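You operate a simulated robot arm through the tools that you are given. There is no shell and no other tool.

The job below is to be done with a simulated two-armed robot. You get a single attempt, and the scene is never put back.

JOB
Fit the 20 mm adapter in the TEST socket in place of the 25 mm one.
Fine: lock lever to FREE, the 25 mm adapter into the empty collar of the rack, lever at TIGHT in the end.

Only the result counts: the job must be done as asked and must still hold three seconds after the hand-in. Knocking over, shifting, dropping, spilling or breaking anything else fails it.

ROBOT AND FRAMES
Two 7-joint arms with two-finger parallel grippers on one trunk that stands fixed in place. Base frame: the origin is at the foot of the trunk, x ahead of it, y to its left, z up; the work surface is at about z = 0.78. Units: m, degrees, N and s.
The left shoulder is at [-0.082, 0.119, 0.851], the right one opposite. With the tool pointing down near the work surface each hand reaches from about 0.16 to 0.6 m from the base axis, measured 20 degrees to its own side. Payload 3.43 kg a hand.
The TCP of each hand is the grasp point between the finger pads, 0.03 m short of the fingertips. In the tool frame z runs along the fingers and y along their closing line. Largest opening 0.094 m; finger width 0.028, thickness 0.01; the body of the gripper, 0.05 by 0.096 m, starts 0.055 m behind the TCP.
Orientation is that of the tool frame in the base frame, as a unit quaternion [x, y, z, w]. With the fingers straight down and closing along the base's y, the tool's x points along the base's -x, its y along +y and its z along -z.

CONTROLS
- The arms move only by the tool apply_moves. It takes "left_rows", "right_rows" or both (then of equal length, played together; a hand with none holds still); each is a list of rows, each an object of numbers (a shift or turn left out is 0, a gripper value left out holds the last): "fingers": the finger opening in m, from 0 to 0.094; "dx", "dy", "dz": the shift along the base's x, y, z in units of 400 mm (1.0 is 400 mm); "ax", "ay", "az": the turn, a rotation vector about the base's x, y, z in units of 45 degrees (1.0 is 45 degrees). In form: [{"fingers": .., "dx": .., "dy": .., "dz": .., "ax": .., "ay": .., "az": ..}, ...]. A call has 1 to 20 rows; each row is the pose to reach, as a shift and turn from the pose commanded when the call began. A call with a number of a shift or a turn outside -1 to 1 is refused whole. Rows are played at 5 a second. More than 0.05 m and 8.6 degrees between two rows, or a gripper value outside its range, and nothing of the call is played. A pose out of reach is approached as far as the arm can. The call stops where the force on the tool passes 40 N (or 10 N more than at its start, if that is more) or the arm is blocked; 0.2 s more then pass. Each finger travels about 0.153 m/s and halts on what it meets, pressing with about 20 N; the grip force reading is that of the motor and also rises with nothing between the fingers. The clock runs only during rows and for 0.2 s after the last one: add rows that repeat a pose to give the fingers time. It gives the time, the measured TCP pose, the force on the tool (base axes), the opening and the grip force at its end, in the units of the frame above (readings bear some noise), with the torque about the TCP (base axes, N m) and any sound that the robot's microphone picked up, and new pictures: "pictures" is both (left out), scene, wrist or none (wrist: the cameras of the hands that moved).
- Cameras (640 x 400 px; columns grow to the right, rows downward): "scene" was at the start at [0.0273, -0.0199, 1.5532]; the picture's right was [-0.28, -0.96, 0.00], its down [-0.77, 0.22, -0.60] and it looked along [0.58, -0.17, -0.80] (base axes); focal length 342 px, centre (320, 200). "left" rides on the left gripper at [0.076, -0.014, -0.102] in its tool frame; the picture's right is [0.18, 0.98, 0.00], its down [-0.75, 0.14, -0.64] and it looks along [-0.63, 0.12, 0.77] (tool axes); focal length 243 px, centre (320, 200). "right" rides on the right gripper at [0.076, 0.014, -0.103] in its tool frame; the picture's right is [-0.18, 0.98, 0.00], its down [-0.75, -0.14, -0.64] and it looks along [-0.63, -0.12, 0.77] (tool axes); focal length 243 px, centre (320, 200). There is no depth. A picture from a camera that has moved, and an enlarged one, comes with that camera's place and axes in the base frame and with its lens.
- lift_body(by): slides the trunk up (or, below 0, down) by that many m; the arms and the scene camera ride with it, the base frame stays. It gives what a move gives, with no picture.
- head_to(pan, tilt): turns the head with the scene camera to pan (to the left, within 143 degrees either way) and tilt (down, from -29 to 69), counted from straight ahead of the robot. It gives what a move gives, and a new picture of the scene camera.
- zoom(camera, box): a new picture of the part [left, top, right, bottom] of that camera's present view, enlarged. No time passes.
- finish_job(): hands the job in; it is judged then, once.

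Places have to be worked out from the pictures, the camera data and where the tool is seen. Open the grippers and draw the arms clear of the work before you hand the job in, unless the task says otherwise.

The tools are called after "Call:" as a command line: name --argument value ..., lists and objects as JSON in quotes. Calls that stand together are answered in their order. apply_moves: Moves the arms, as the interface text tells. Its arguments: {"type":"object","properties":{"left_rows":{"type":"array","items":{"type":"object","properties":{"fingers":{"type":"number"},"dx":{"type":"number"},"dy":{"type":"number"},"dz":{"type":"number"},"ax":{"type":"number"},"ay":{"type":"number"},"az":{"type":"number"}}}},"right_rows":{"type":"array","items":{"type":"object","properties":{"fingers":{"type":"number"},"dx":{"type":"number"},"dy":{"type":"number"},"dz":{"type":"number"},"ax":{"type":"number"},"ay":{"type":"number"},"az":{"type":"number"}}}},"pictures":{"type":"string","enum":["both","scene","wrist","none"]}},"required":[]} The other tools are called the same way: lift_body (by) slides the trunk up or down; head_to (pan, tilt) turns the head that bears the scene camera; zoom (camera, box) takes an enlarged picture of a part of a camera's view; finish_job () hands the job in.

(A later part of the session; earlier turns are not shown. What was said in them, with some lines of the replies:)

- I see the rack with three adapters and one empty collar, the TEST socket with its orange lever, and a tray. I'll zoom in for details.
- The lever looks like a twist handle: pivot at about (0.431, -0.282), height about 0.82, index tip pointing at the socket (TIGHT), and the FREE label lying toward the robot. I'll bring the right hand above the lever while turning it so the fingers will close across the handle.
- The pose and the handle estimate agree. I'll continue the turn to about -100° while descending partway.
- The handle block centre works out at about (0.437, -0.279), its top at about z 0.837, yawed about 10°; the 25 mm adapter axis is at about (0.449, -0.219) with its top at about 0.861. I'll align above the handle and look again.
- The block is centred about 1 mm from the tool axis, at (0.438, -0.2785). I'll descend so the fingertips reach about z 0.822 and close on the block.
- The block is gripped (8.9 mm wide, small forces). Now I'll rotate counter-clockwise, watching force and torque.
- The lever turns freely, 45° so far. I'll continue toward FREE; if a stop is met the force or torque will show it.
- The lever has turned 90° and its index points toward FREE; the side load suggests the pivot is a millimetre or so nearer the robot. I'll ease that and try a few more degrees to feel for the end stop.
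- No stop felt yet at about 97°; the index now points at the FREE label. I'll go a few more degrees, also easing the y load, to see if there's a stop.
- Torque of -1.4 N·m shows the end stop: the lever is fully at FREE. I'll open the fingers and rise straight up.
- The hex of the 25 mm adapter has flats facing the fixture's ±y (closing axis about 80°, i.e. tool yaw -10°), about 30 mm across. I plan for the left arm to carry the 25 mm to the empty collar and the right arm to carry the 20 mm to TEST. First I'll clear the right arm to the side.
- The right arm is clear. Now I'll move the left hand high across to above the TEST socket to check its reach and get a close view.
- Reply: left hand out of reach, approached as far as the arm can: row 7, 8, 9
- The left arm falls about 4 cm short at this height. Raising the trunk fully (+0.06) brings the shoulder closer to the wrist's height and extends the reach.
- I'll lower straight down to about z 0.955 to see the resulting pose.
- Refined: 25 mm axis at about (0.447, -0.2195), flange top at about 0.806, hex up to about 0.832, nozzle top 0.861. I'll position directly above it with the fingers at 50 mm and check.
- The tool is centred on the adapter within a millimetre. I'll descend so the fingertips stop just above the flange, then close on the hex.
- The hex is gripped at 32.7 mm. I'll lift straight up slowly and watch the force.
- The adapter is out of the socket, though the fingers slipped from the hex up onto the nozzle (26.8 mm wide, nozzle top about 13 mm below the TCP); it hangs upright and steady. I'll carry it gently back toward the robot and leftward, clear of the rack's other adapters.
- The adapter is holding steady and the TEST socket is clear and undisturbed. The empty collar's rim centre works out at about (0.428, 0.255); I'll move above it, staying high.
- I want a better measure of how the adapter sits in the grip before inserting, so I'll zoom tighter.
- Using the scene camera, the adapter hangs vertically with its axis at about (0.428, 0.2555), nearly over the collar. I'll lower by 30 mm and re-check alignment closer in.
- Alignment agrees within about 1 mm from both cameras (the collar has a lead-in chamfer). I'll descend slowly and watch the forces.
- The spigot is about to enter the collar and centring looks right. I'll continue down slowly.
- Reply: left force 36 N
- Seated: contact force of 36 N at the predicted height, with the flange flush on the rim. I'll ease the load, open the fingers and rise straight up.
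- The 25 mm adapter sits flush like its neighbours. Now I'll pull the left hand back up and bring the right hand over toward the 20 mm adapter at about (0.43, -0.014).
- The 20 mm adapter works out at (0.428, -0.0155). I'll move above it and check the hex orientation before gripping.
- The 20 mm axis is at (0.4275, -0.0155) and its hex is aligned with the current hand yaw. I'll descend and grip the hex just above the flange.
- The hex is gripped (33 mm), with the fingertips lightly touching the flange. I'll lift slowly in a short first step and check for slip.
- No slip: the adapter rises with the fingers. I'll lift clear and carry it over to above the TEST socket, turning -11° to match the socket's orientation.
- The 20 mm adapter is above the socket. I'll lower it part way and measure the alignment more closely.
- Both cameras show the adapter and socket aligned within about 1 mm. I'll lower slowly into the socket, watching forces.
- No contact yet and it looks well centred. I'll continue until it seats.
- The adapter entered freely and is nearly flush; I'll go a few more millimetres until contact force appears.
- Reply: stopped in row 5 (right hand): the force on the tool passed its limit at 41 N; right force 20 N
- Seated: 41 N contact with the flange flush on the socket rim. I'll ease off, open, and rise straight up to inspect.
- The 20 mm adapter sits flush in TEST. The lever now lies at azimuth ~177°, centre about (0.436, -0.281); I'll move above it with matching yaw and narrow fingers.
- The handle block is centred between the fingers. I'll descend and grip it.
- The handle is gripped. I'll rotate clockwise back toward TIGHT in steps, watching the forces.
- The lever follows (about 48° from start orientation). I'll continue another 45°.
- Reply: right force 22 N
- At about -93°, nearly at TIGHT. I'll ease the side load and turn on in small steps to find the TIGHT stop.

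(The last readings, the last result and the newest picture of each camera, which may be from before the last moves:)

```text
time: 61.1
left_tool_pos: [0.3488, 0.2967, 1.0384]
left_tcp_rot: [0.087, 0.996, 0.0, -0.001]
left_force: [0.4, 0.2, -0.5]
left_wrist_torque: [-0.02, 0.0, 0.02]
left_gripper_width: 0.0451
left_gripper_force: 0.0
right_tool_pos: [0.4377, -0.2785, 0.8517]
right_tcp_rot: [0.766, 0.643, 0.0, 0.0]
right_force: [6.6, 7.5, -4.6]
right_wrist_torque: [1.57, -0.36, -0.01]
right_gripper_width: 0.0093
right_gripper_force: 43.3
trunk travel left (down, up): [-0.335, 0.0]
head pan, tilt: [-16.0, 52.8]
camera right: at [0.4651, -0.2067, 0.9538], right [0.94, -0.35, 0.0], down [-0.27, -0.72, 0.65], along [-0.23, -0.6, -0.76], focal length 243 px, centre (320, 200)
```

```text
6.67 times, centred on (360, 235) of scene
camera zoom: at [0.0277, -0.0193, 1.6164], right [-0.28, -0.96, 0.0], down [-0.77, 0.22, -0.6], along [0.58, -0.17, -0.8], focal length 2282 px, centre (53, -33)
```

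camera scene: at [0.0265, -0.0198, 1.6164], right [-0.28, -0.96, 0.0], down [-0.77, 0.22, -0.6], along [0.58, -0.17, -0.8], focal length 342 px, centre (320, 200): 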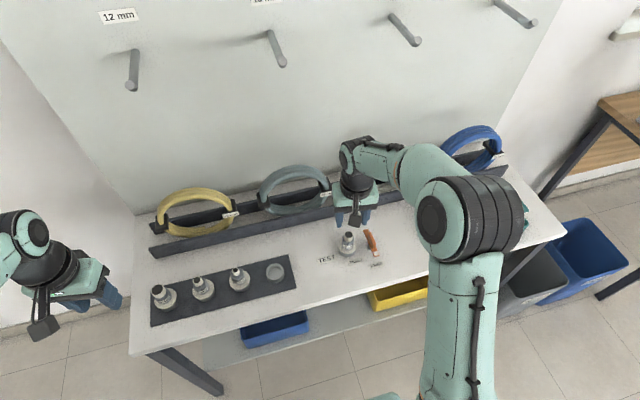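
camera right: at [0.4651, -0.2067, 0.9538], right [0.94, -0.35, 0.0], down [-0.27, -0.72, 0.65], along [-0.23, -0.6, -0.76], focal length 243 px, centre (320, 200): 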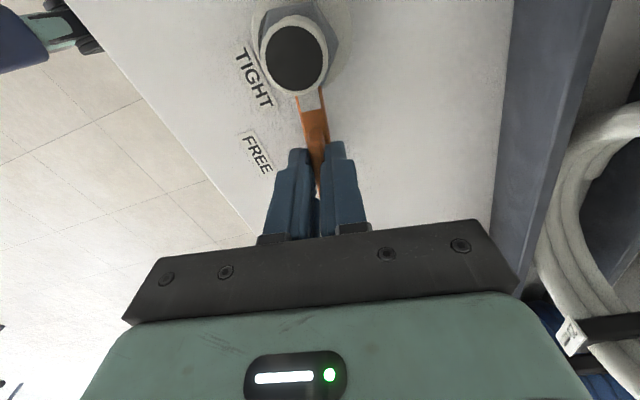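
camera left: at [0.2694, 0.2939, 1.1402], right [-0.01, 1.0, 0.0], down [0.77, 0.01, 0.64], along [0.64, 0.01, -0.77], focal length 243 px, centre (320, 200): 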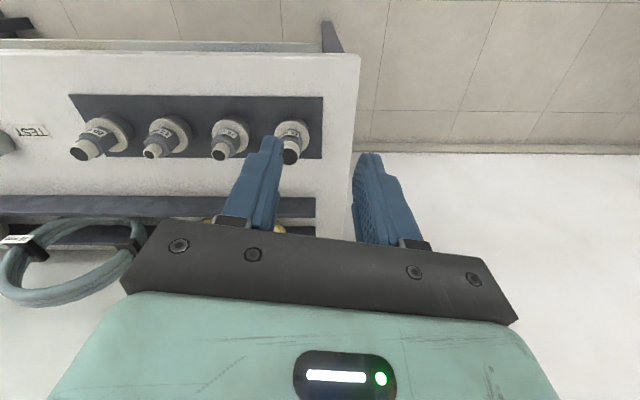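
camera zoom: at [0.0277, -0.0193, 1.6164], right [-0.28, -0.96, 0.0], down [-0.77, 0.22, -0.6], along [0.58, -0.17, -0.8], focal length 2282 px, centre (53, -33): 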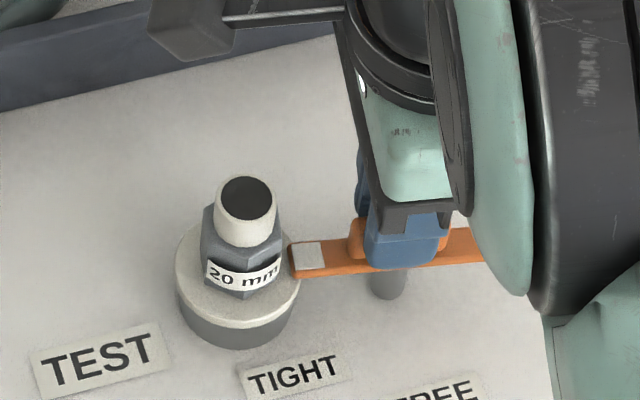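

The hand is back at its original grip angle. I'll push a few degrees more to confirm the lever is against the TIGHT stop.

Call:
apply_moves --right_rows '[{"az": -0.03, "dy": 0.001}, {"az": -0.06, "dy": 0.002}, {"az": -0.09, "dy": 0.002}, {"az": -0.09, "dy": 0.002}]' --pictures "wrist"

Call:
zoom --camera "scene" --box '[320, 205, 400, 265]'

```text
time: 62.1
left_tool_pos: [0.3498, 0.2964, 1.0386]
left_tcp_rot: [0.086, 0.996, 0.0, 0.0]
left_force: [-0.3, -0.3, 0.7]
left_wrist_torque: [0.02, 0.01, 0.02]
left_gripper_width: 0.045
left_gripper_force: 0.1
right_tool_pos: [0.4386, -0.2792, 0.8526]
right_tcp_rot: [0.787, 0.617, -0.002, 0.003]
right_force: [7.9, 4.3, -1.8]
right_wrist_torque: [-1.2, 0.03, 1.38]
right_gripper_width: 0.0101
right_gripper_force: 43.7
trunk travel left (down, up): [-0.335, 0.0]
head pan, tilt: [-16.0, 52.8]
camera right: at [0.4699, -0.2087, 0.9537], right [0.91, -0.41, 0.0], down [-0.32, -0.69, 0.65], along [-0.27, -0.59, -0.76], focal length 243 px, centre (320, 200)
```

right: 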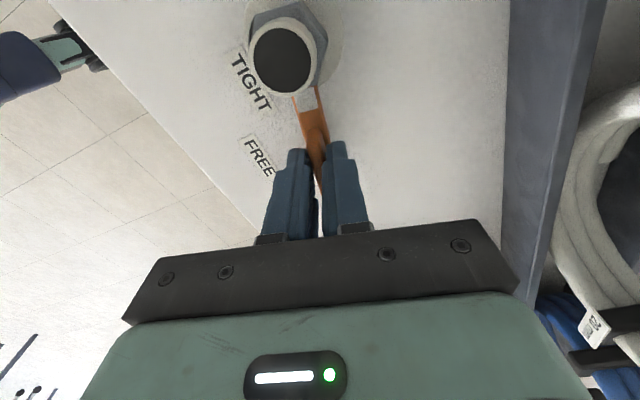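

```text
6.67 times, centred on (360, 235) of scene
camera zoom: at [0.0278, -0.0192, 1.6164], right [-0.28, -0.96, 0.0], down [-0.77, 0.22, -0.6], along [0.58, -0.17, -0.8], focal length 2282 px, centre (53, -33)
```

zoom: 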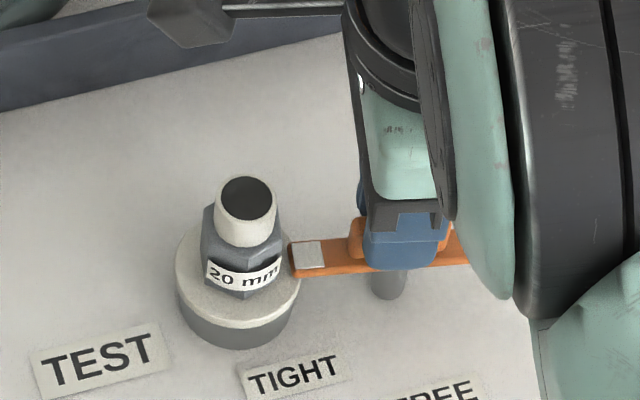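

Torque of +1.4 N·m with the lever no longer moving: it is against the TIGHT stop. I'll open without backing off and rise straight up.

Call:
apply_moves --right_rows '[{"fingers": 0.035}, {"fingers": 0.035}, {"dz": 0.02}, {"dz": 0.07}, {"dz": 0.15}, {"dz": 0.24}, {"dz": 0.32}, {"dz": 0.32}]' --pictures "both"

Call:
zoom --camera "scene" --box '[320, 205, 400, 265]'

Call:
zoom --camera "right" --box '[240, 0, 400, 140]'

```text
time: 63.9
left_tool_pos: [0.3471, 0.2961, 1.0385]
left_tcp_rot: [0.086, 0.996, 0.001, 0.0]
left_force: [1.0, 0.1, -0.5]
left_wrist_torque: [0.04, -0.01, -0.03]
left_gripper_width: 0.0449
left_gripper_force: 0.0
right_tool_pos: [0.4378, -0.2805, 0.9817]
right_tcp_rot: [0.788, 0.616, -0.001, 0.002]
right_force: [-0.4, -0.4, -0.6]
right_wrist_torque: [0.02, -0.01, -0.02]
right_gripper_width: 0.0351
right_gripper_force: 0.1
trunk travel left (down, up): [-0.335, 0.0]
head pan, tilt: [-16.0, 52.8]
camera scene: at [0.0267, -0.0199, 1.6164], right [-0.28, -0.96, 0.0], down [-0.77, 0.22, -0.6], along [0.58, -0.17, -0.8], focal length 342 px, centre (320, 200)
camera right: at [0.4689, -0.2099, 1.0839], right [0.91, -0.42, 0.0], down [-0.32, -0.69, 0.64], along [-0.27, -0.59, -0.76], focal length 243 px, centre (320, 200)
```

scene: 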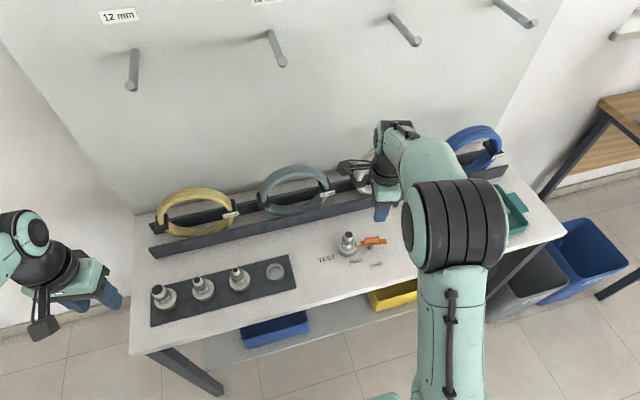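
right: 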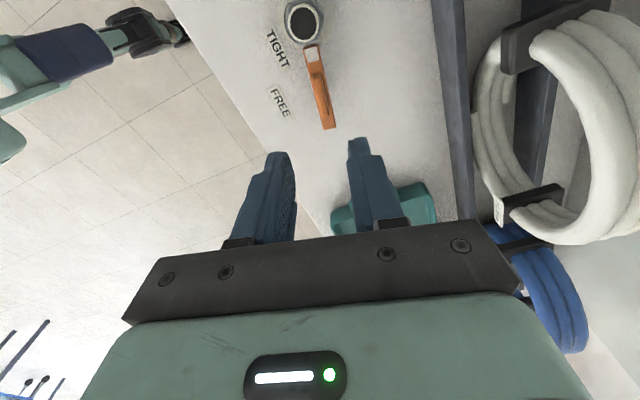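

```text
6.67 times, centred on (360, 235) of scene
camera zoom: at [0.0267, -0.0199, 1.6164], right [-0.28, -0.96, 0.0], down [-0.77, 0.22, -0.6], along [0.58, -0.17, -0.8], focal length 2282 px, centre (53, -33)
```

zoom: 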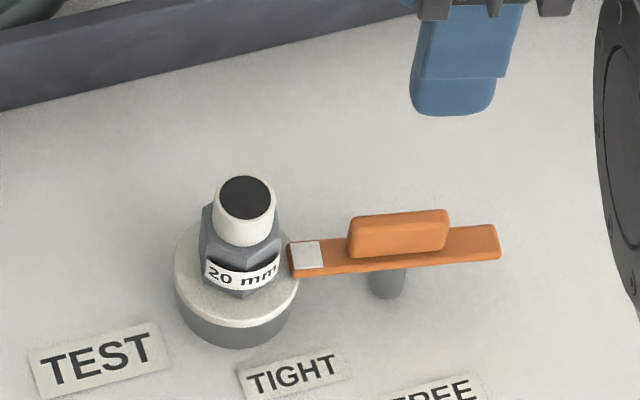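

```text
2.86 times, centred on (320, 70) of right
camera zoom: at [0.4689, -0.2099, 1.0839], right [0.91, -0.42, 0.0], down [-0.32, -0.69, 0.64], along [-0.27, -0.59, -0.76], focal length 693 px, centre (320, 571)
```

zoom: 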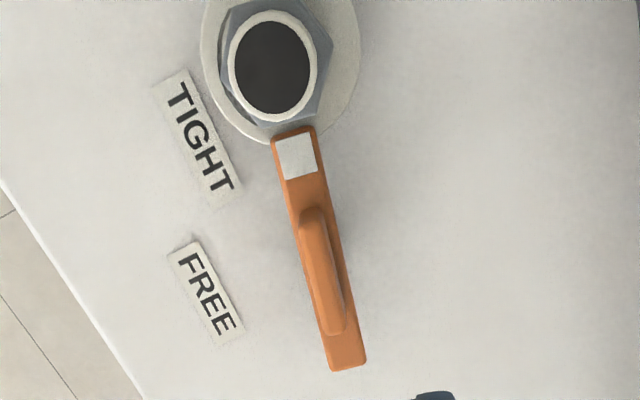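

The lever is at TIGHT, matching its original angle (~10-11°), with the 20 mm adapter in place. I'll withdraw both arms and open the grippers, then check the rack once more.

Call:
apply_moves --left_rows '[{"dz": 0.03, "fingers": 0.09}, {"dz": 0.06, "dx": -0.03}, {"dz": 0.09, "dx": -0.06}, {"dz": 0.1, "dx": -0.09}, {"dz": 0.1, "dx": -0.1}, {"dz": 0.1, "dx": -0.1}, {"dz": 0.1, "dx": -0.1}]' --right_rows '[{"dx": -0.04, "dy": -0.02, "dz": 0.08, "fingers": 0.09}, {"dx": -0.09, "dy": -0.05, "dz": 0.15}, {"dx": -0.15, "dy": -0.1, "dz": 0.2}, {"dx": -0.2, "dy": -0.16, "dz": 0.24}, {"dx": -0.25, "dy": -0.22, "dz": 0.26}, {"dx": -0.28, "dy": -0.26, "dz": 0.26}, {"dx": -0.28, "dy": -0.26, "dz": 0.26}]' --pictures "scene"

Call:
zoom --camera "scene" --box '[130, 200, 410, 330]'

Call:
zoom --camera "scene" --box '[140, 270, 210, 320]'

Call:
zoom --camera "scene" --box '[320, 205, 400, 265]'

```text
time: 65.5
left_tool_pos: [0.3081, 0.2967, 1.0792]
left_tcp_rot: [0.086, 0.996, 0.001, 0.0]
left_force: [-0.1, 0.7, -0.2]
left_wrist_torque: [-0.01, 0.02, 0.02]
left_gripper_width: 0.0899
left_gripper_force: 0.0
right_tool_pos: [0.3251, -0.3832, 1.0844]
right_tcp_rot: [0.787, 0.616, -0.002, 0.001]
right_force: [0.4, 0.7, 0.5]
right_wrist_torque: [0.03, 0.04, 0.01]
right_gripper_width: 0.0899
right_gripper_force: 0.0
trunk travel left (down, up): [-0.335, 0.0]
head pan, tilt: [-16.0, 52.8]
camera scene: at [0.0266, -0.0197, 1.6164], right [-0.28, -0.96, 0.0], down [-0.77, 0.22, -0.6], along [0.58, -0.17, -0.8], focal length 342 px, centre (320, 200)
```

scene: 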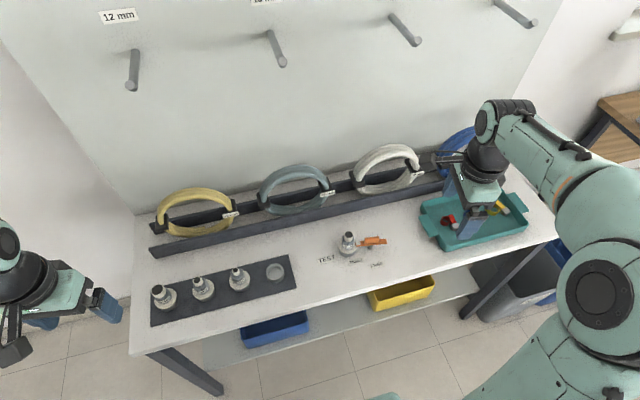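

```text
2.29 times, centred on (270, 265) of scene
camera zoom: at [0.0266, -0.0197, 1.6164], right [-0.28, -0.96, 0.0], down [-0.77, 0.22, -0.6], along [0.58, -0.17, -0.8], focal length 782 px, centre (434, 51)
```

zoom: 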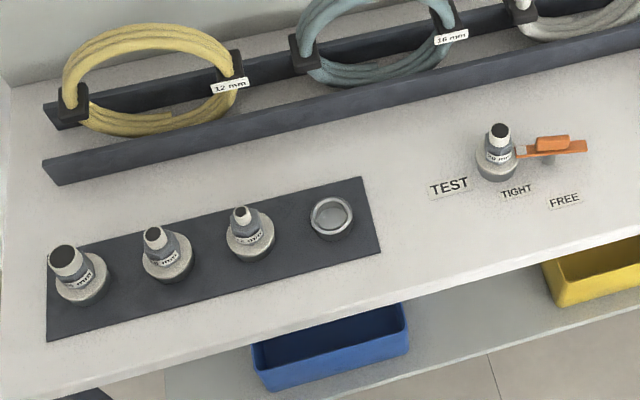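

```text
8.00 times, centred on (175, 295) of scene
camera zoom: at [0.0266, -0.0197, 1.6164], right [-0.28, -0.96, 0.0], down [-0.77, 0.22, -0.6], along [0.58, -0.17, -0.8], focal length 2738 px, centre (1480, -560)
```

zoom: 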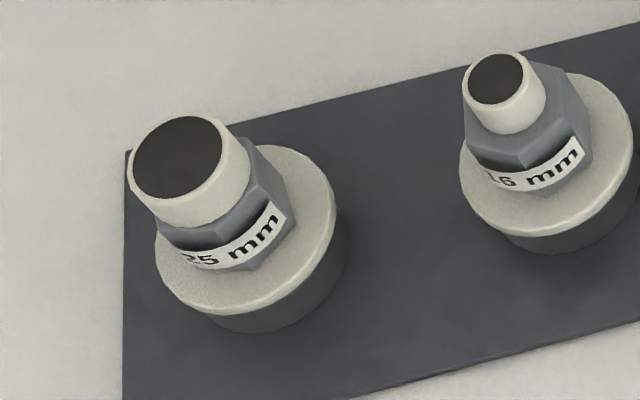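

```text
6.67 times, centred on (360, 235) of scene
camera zoom: at [0.0266, -0.0197, 1.6164], right [-0.28, -0.96, 0.0], down [-0.77, 0.22, -0.6], along [0.58, -0.17, -0.8], focal length 2282 px, centre (53, -33)
```

zoom: 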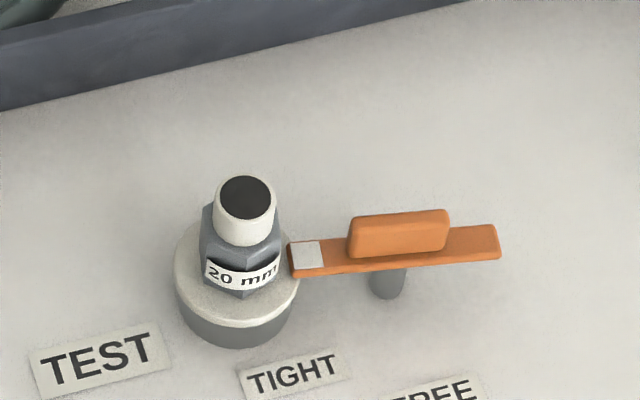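

The 20 mm adapter sits in TEST with the lever at TIGHT. The 25 mm is flush in the collar that was empty, nothing else has moved, and both arms are clear with open grippers, so I'm handing in the job.

Call:
finish_job

```text
The job is handed in.
```

The 20 mm adapter is now in the TEST socket and the 25 mm adapter is in the rack collar that was empty. The lock lever is back at TIGHT. I've handed the job in, but no verdict has come back.

- **20 mm adapter:** it went into the TEST socket freely, and its flange sits flush on the rim.
- **25 mm adapter:** while I was pulling it out of TEST, the fingers slipped from its hex up onto the nozzle. It stayed upright and now sits flush in the collar, like its neighbours.
- **Lever:** I turned it to FREE for the swap, then back until it met the TIGHT stop. Its angle matches where it started.

In the last pictures nothing else had moved. Both arms are clear of the work with the grippers open. I raised the trunk 0.06 m so the left arm could reach TEST, and left it raised.
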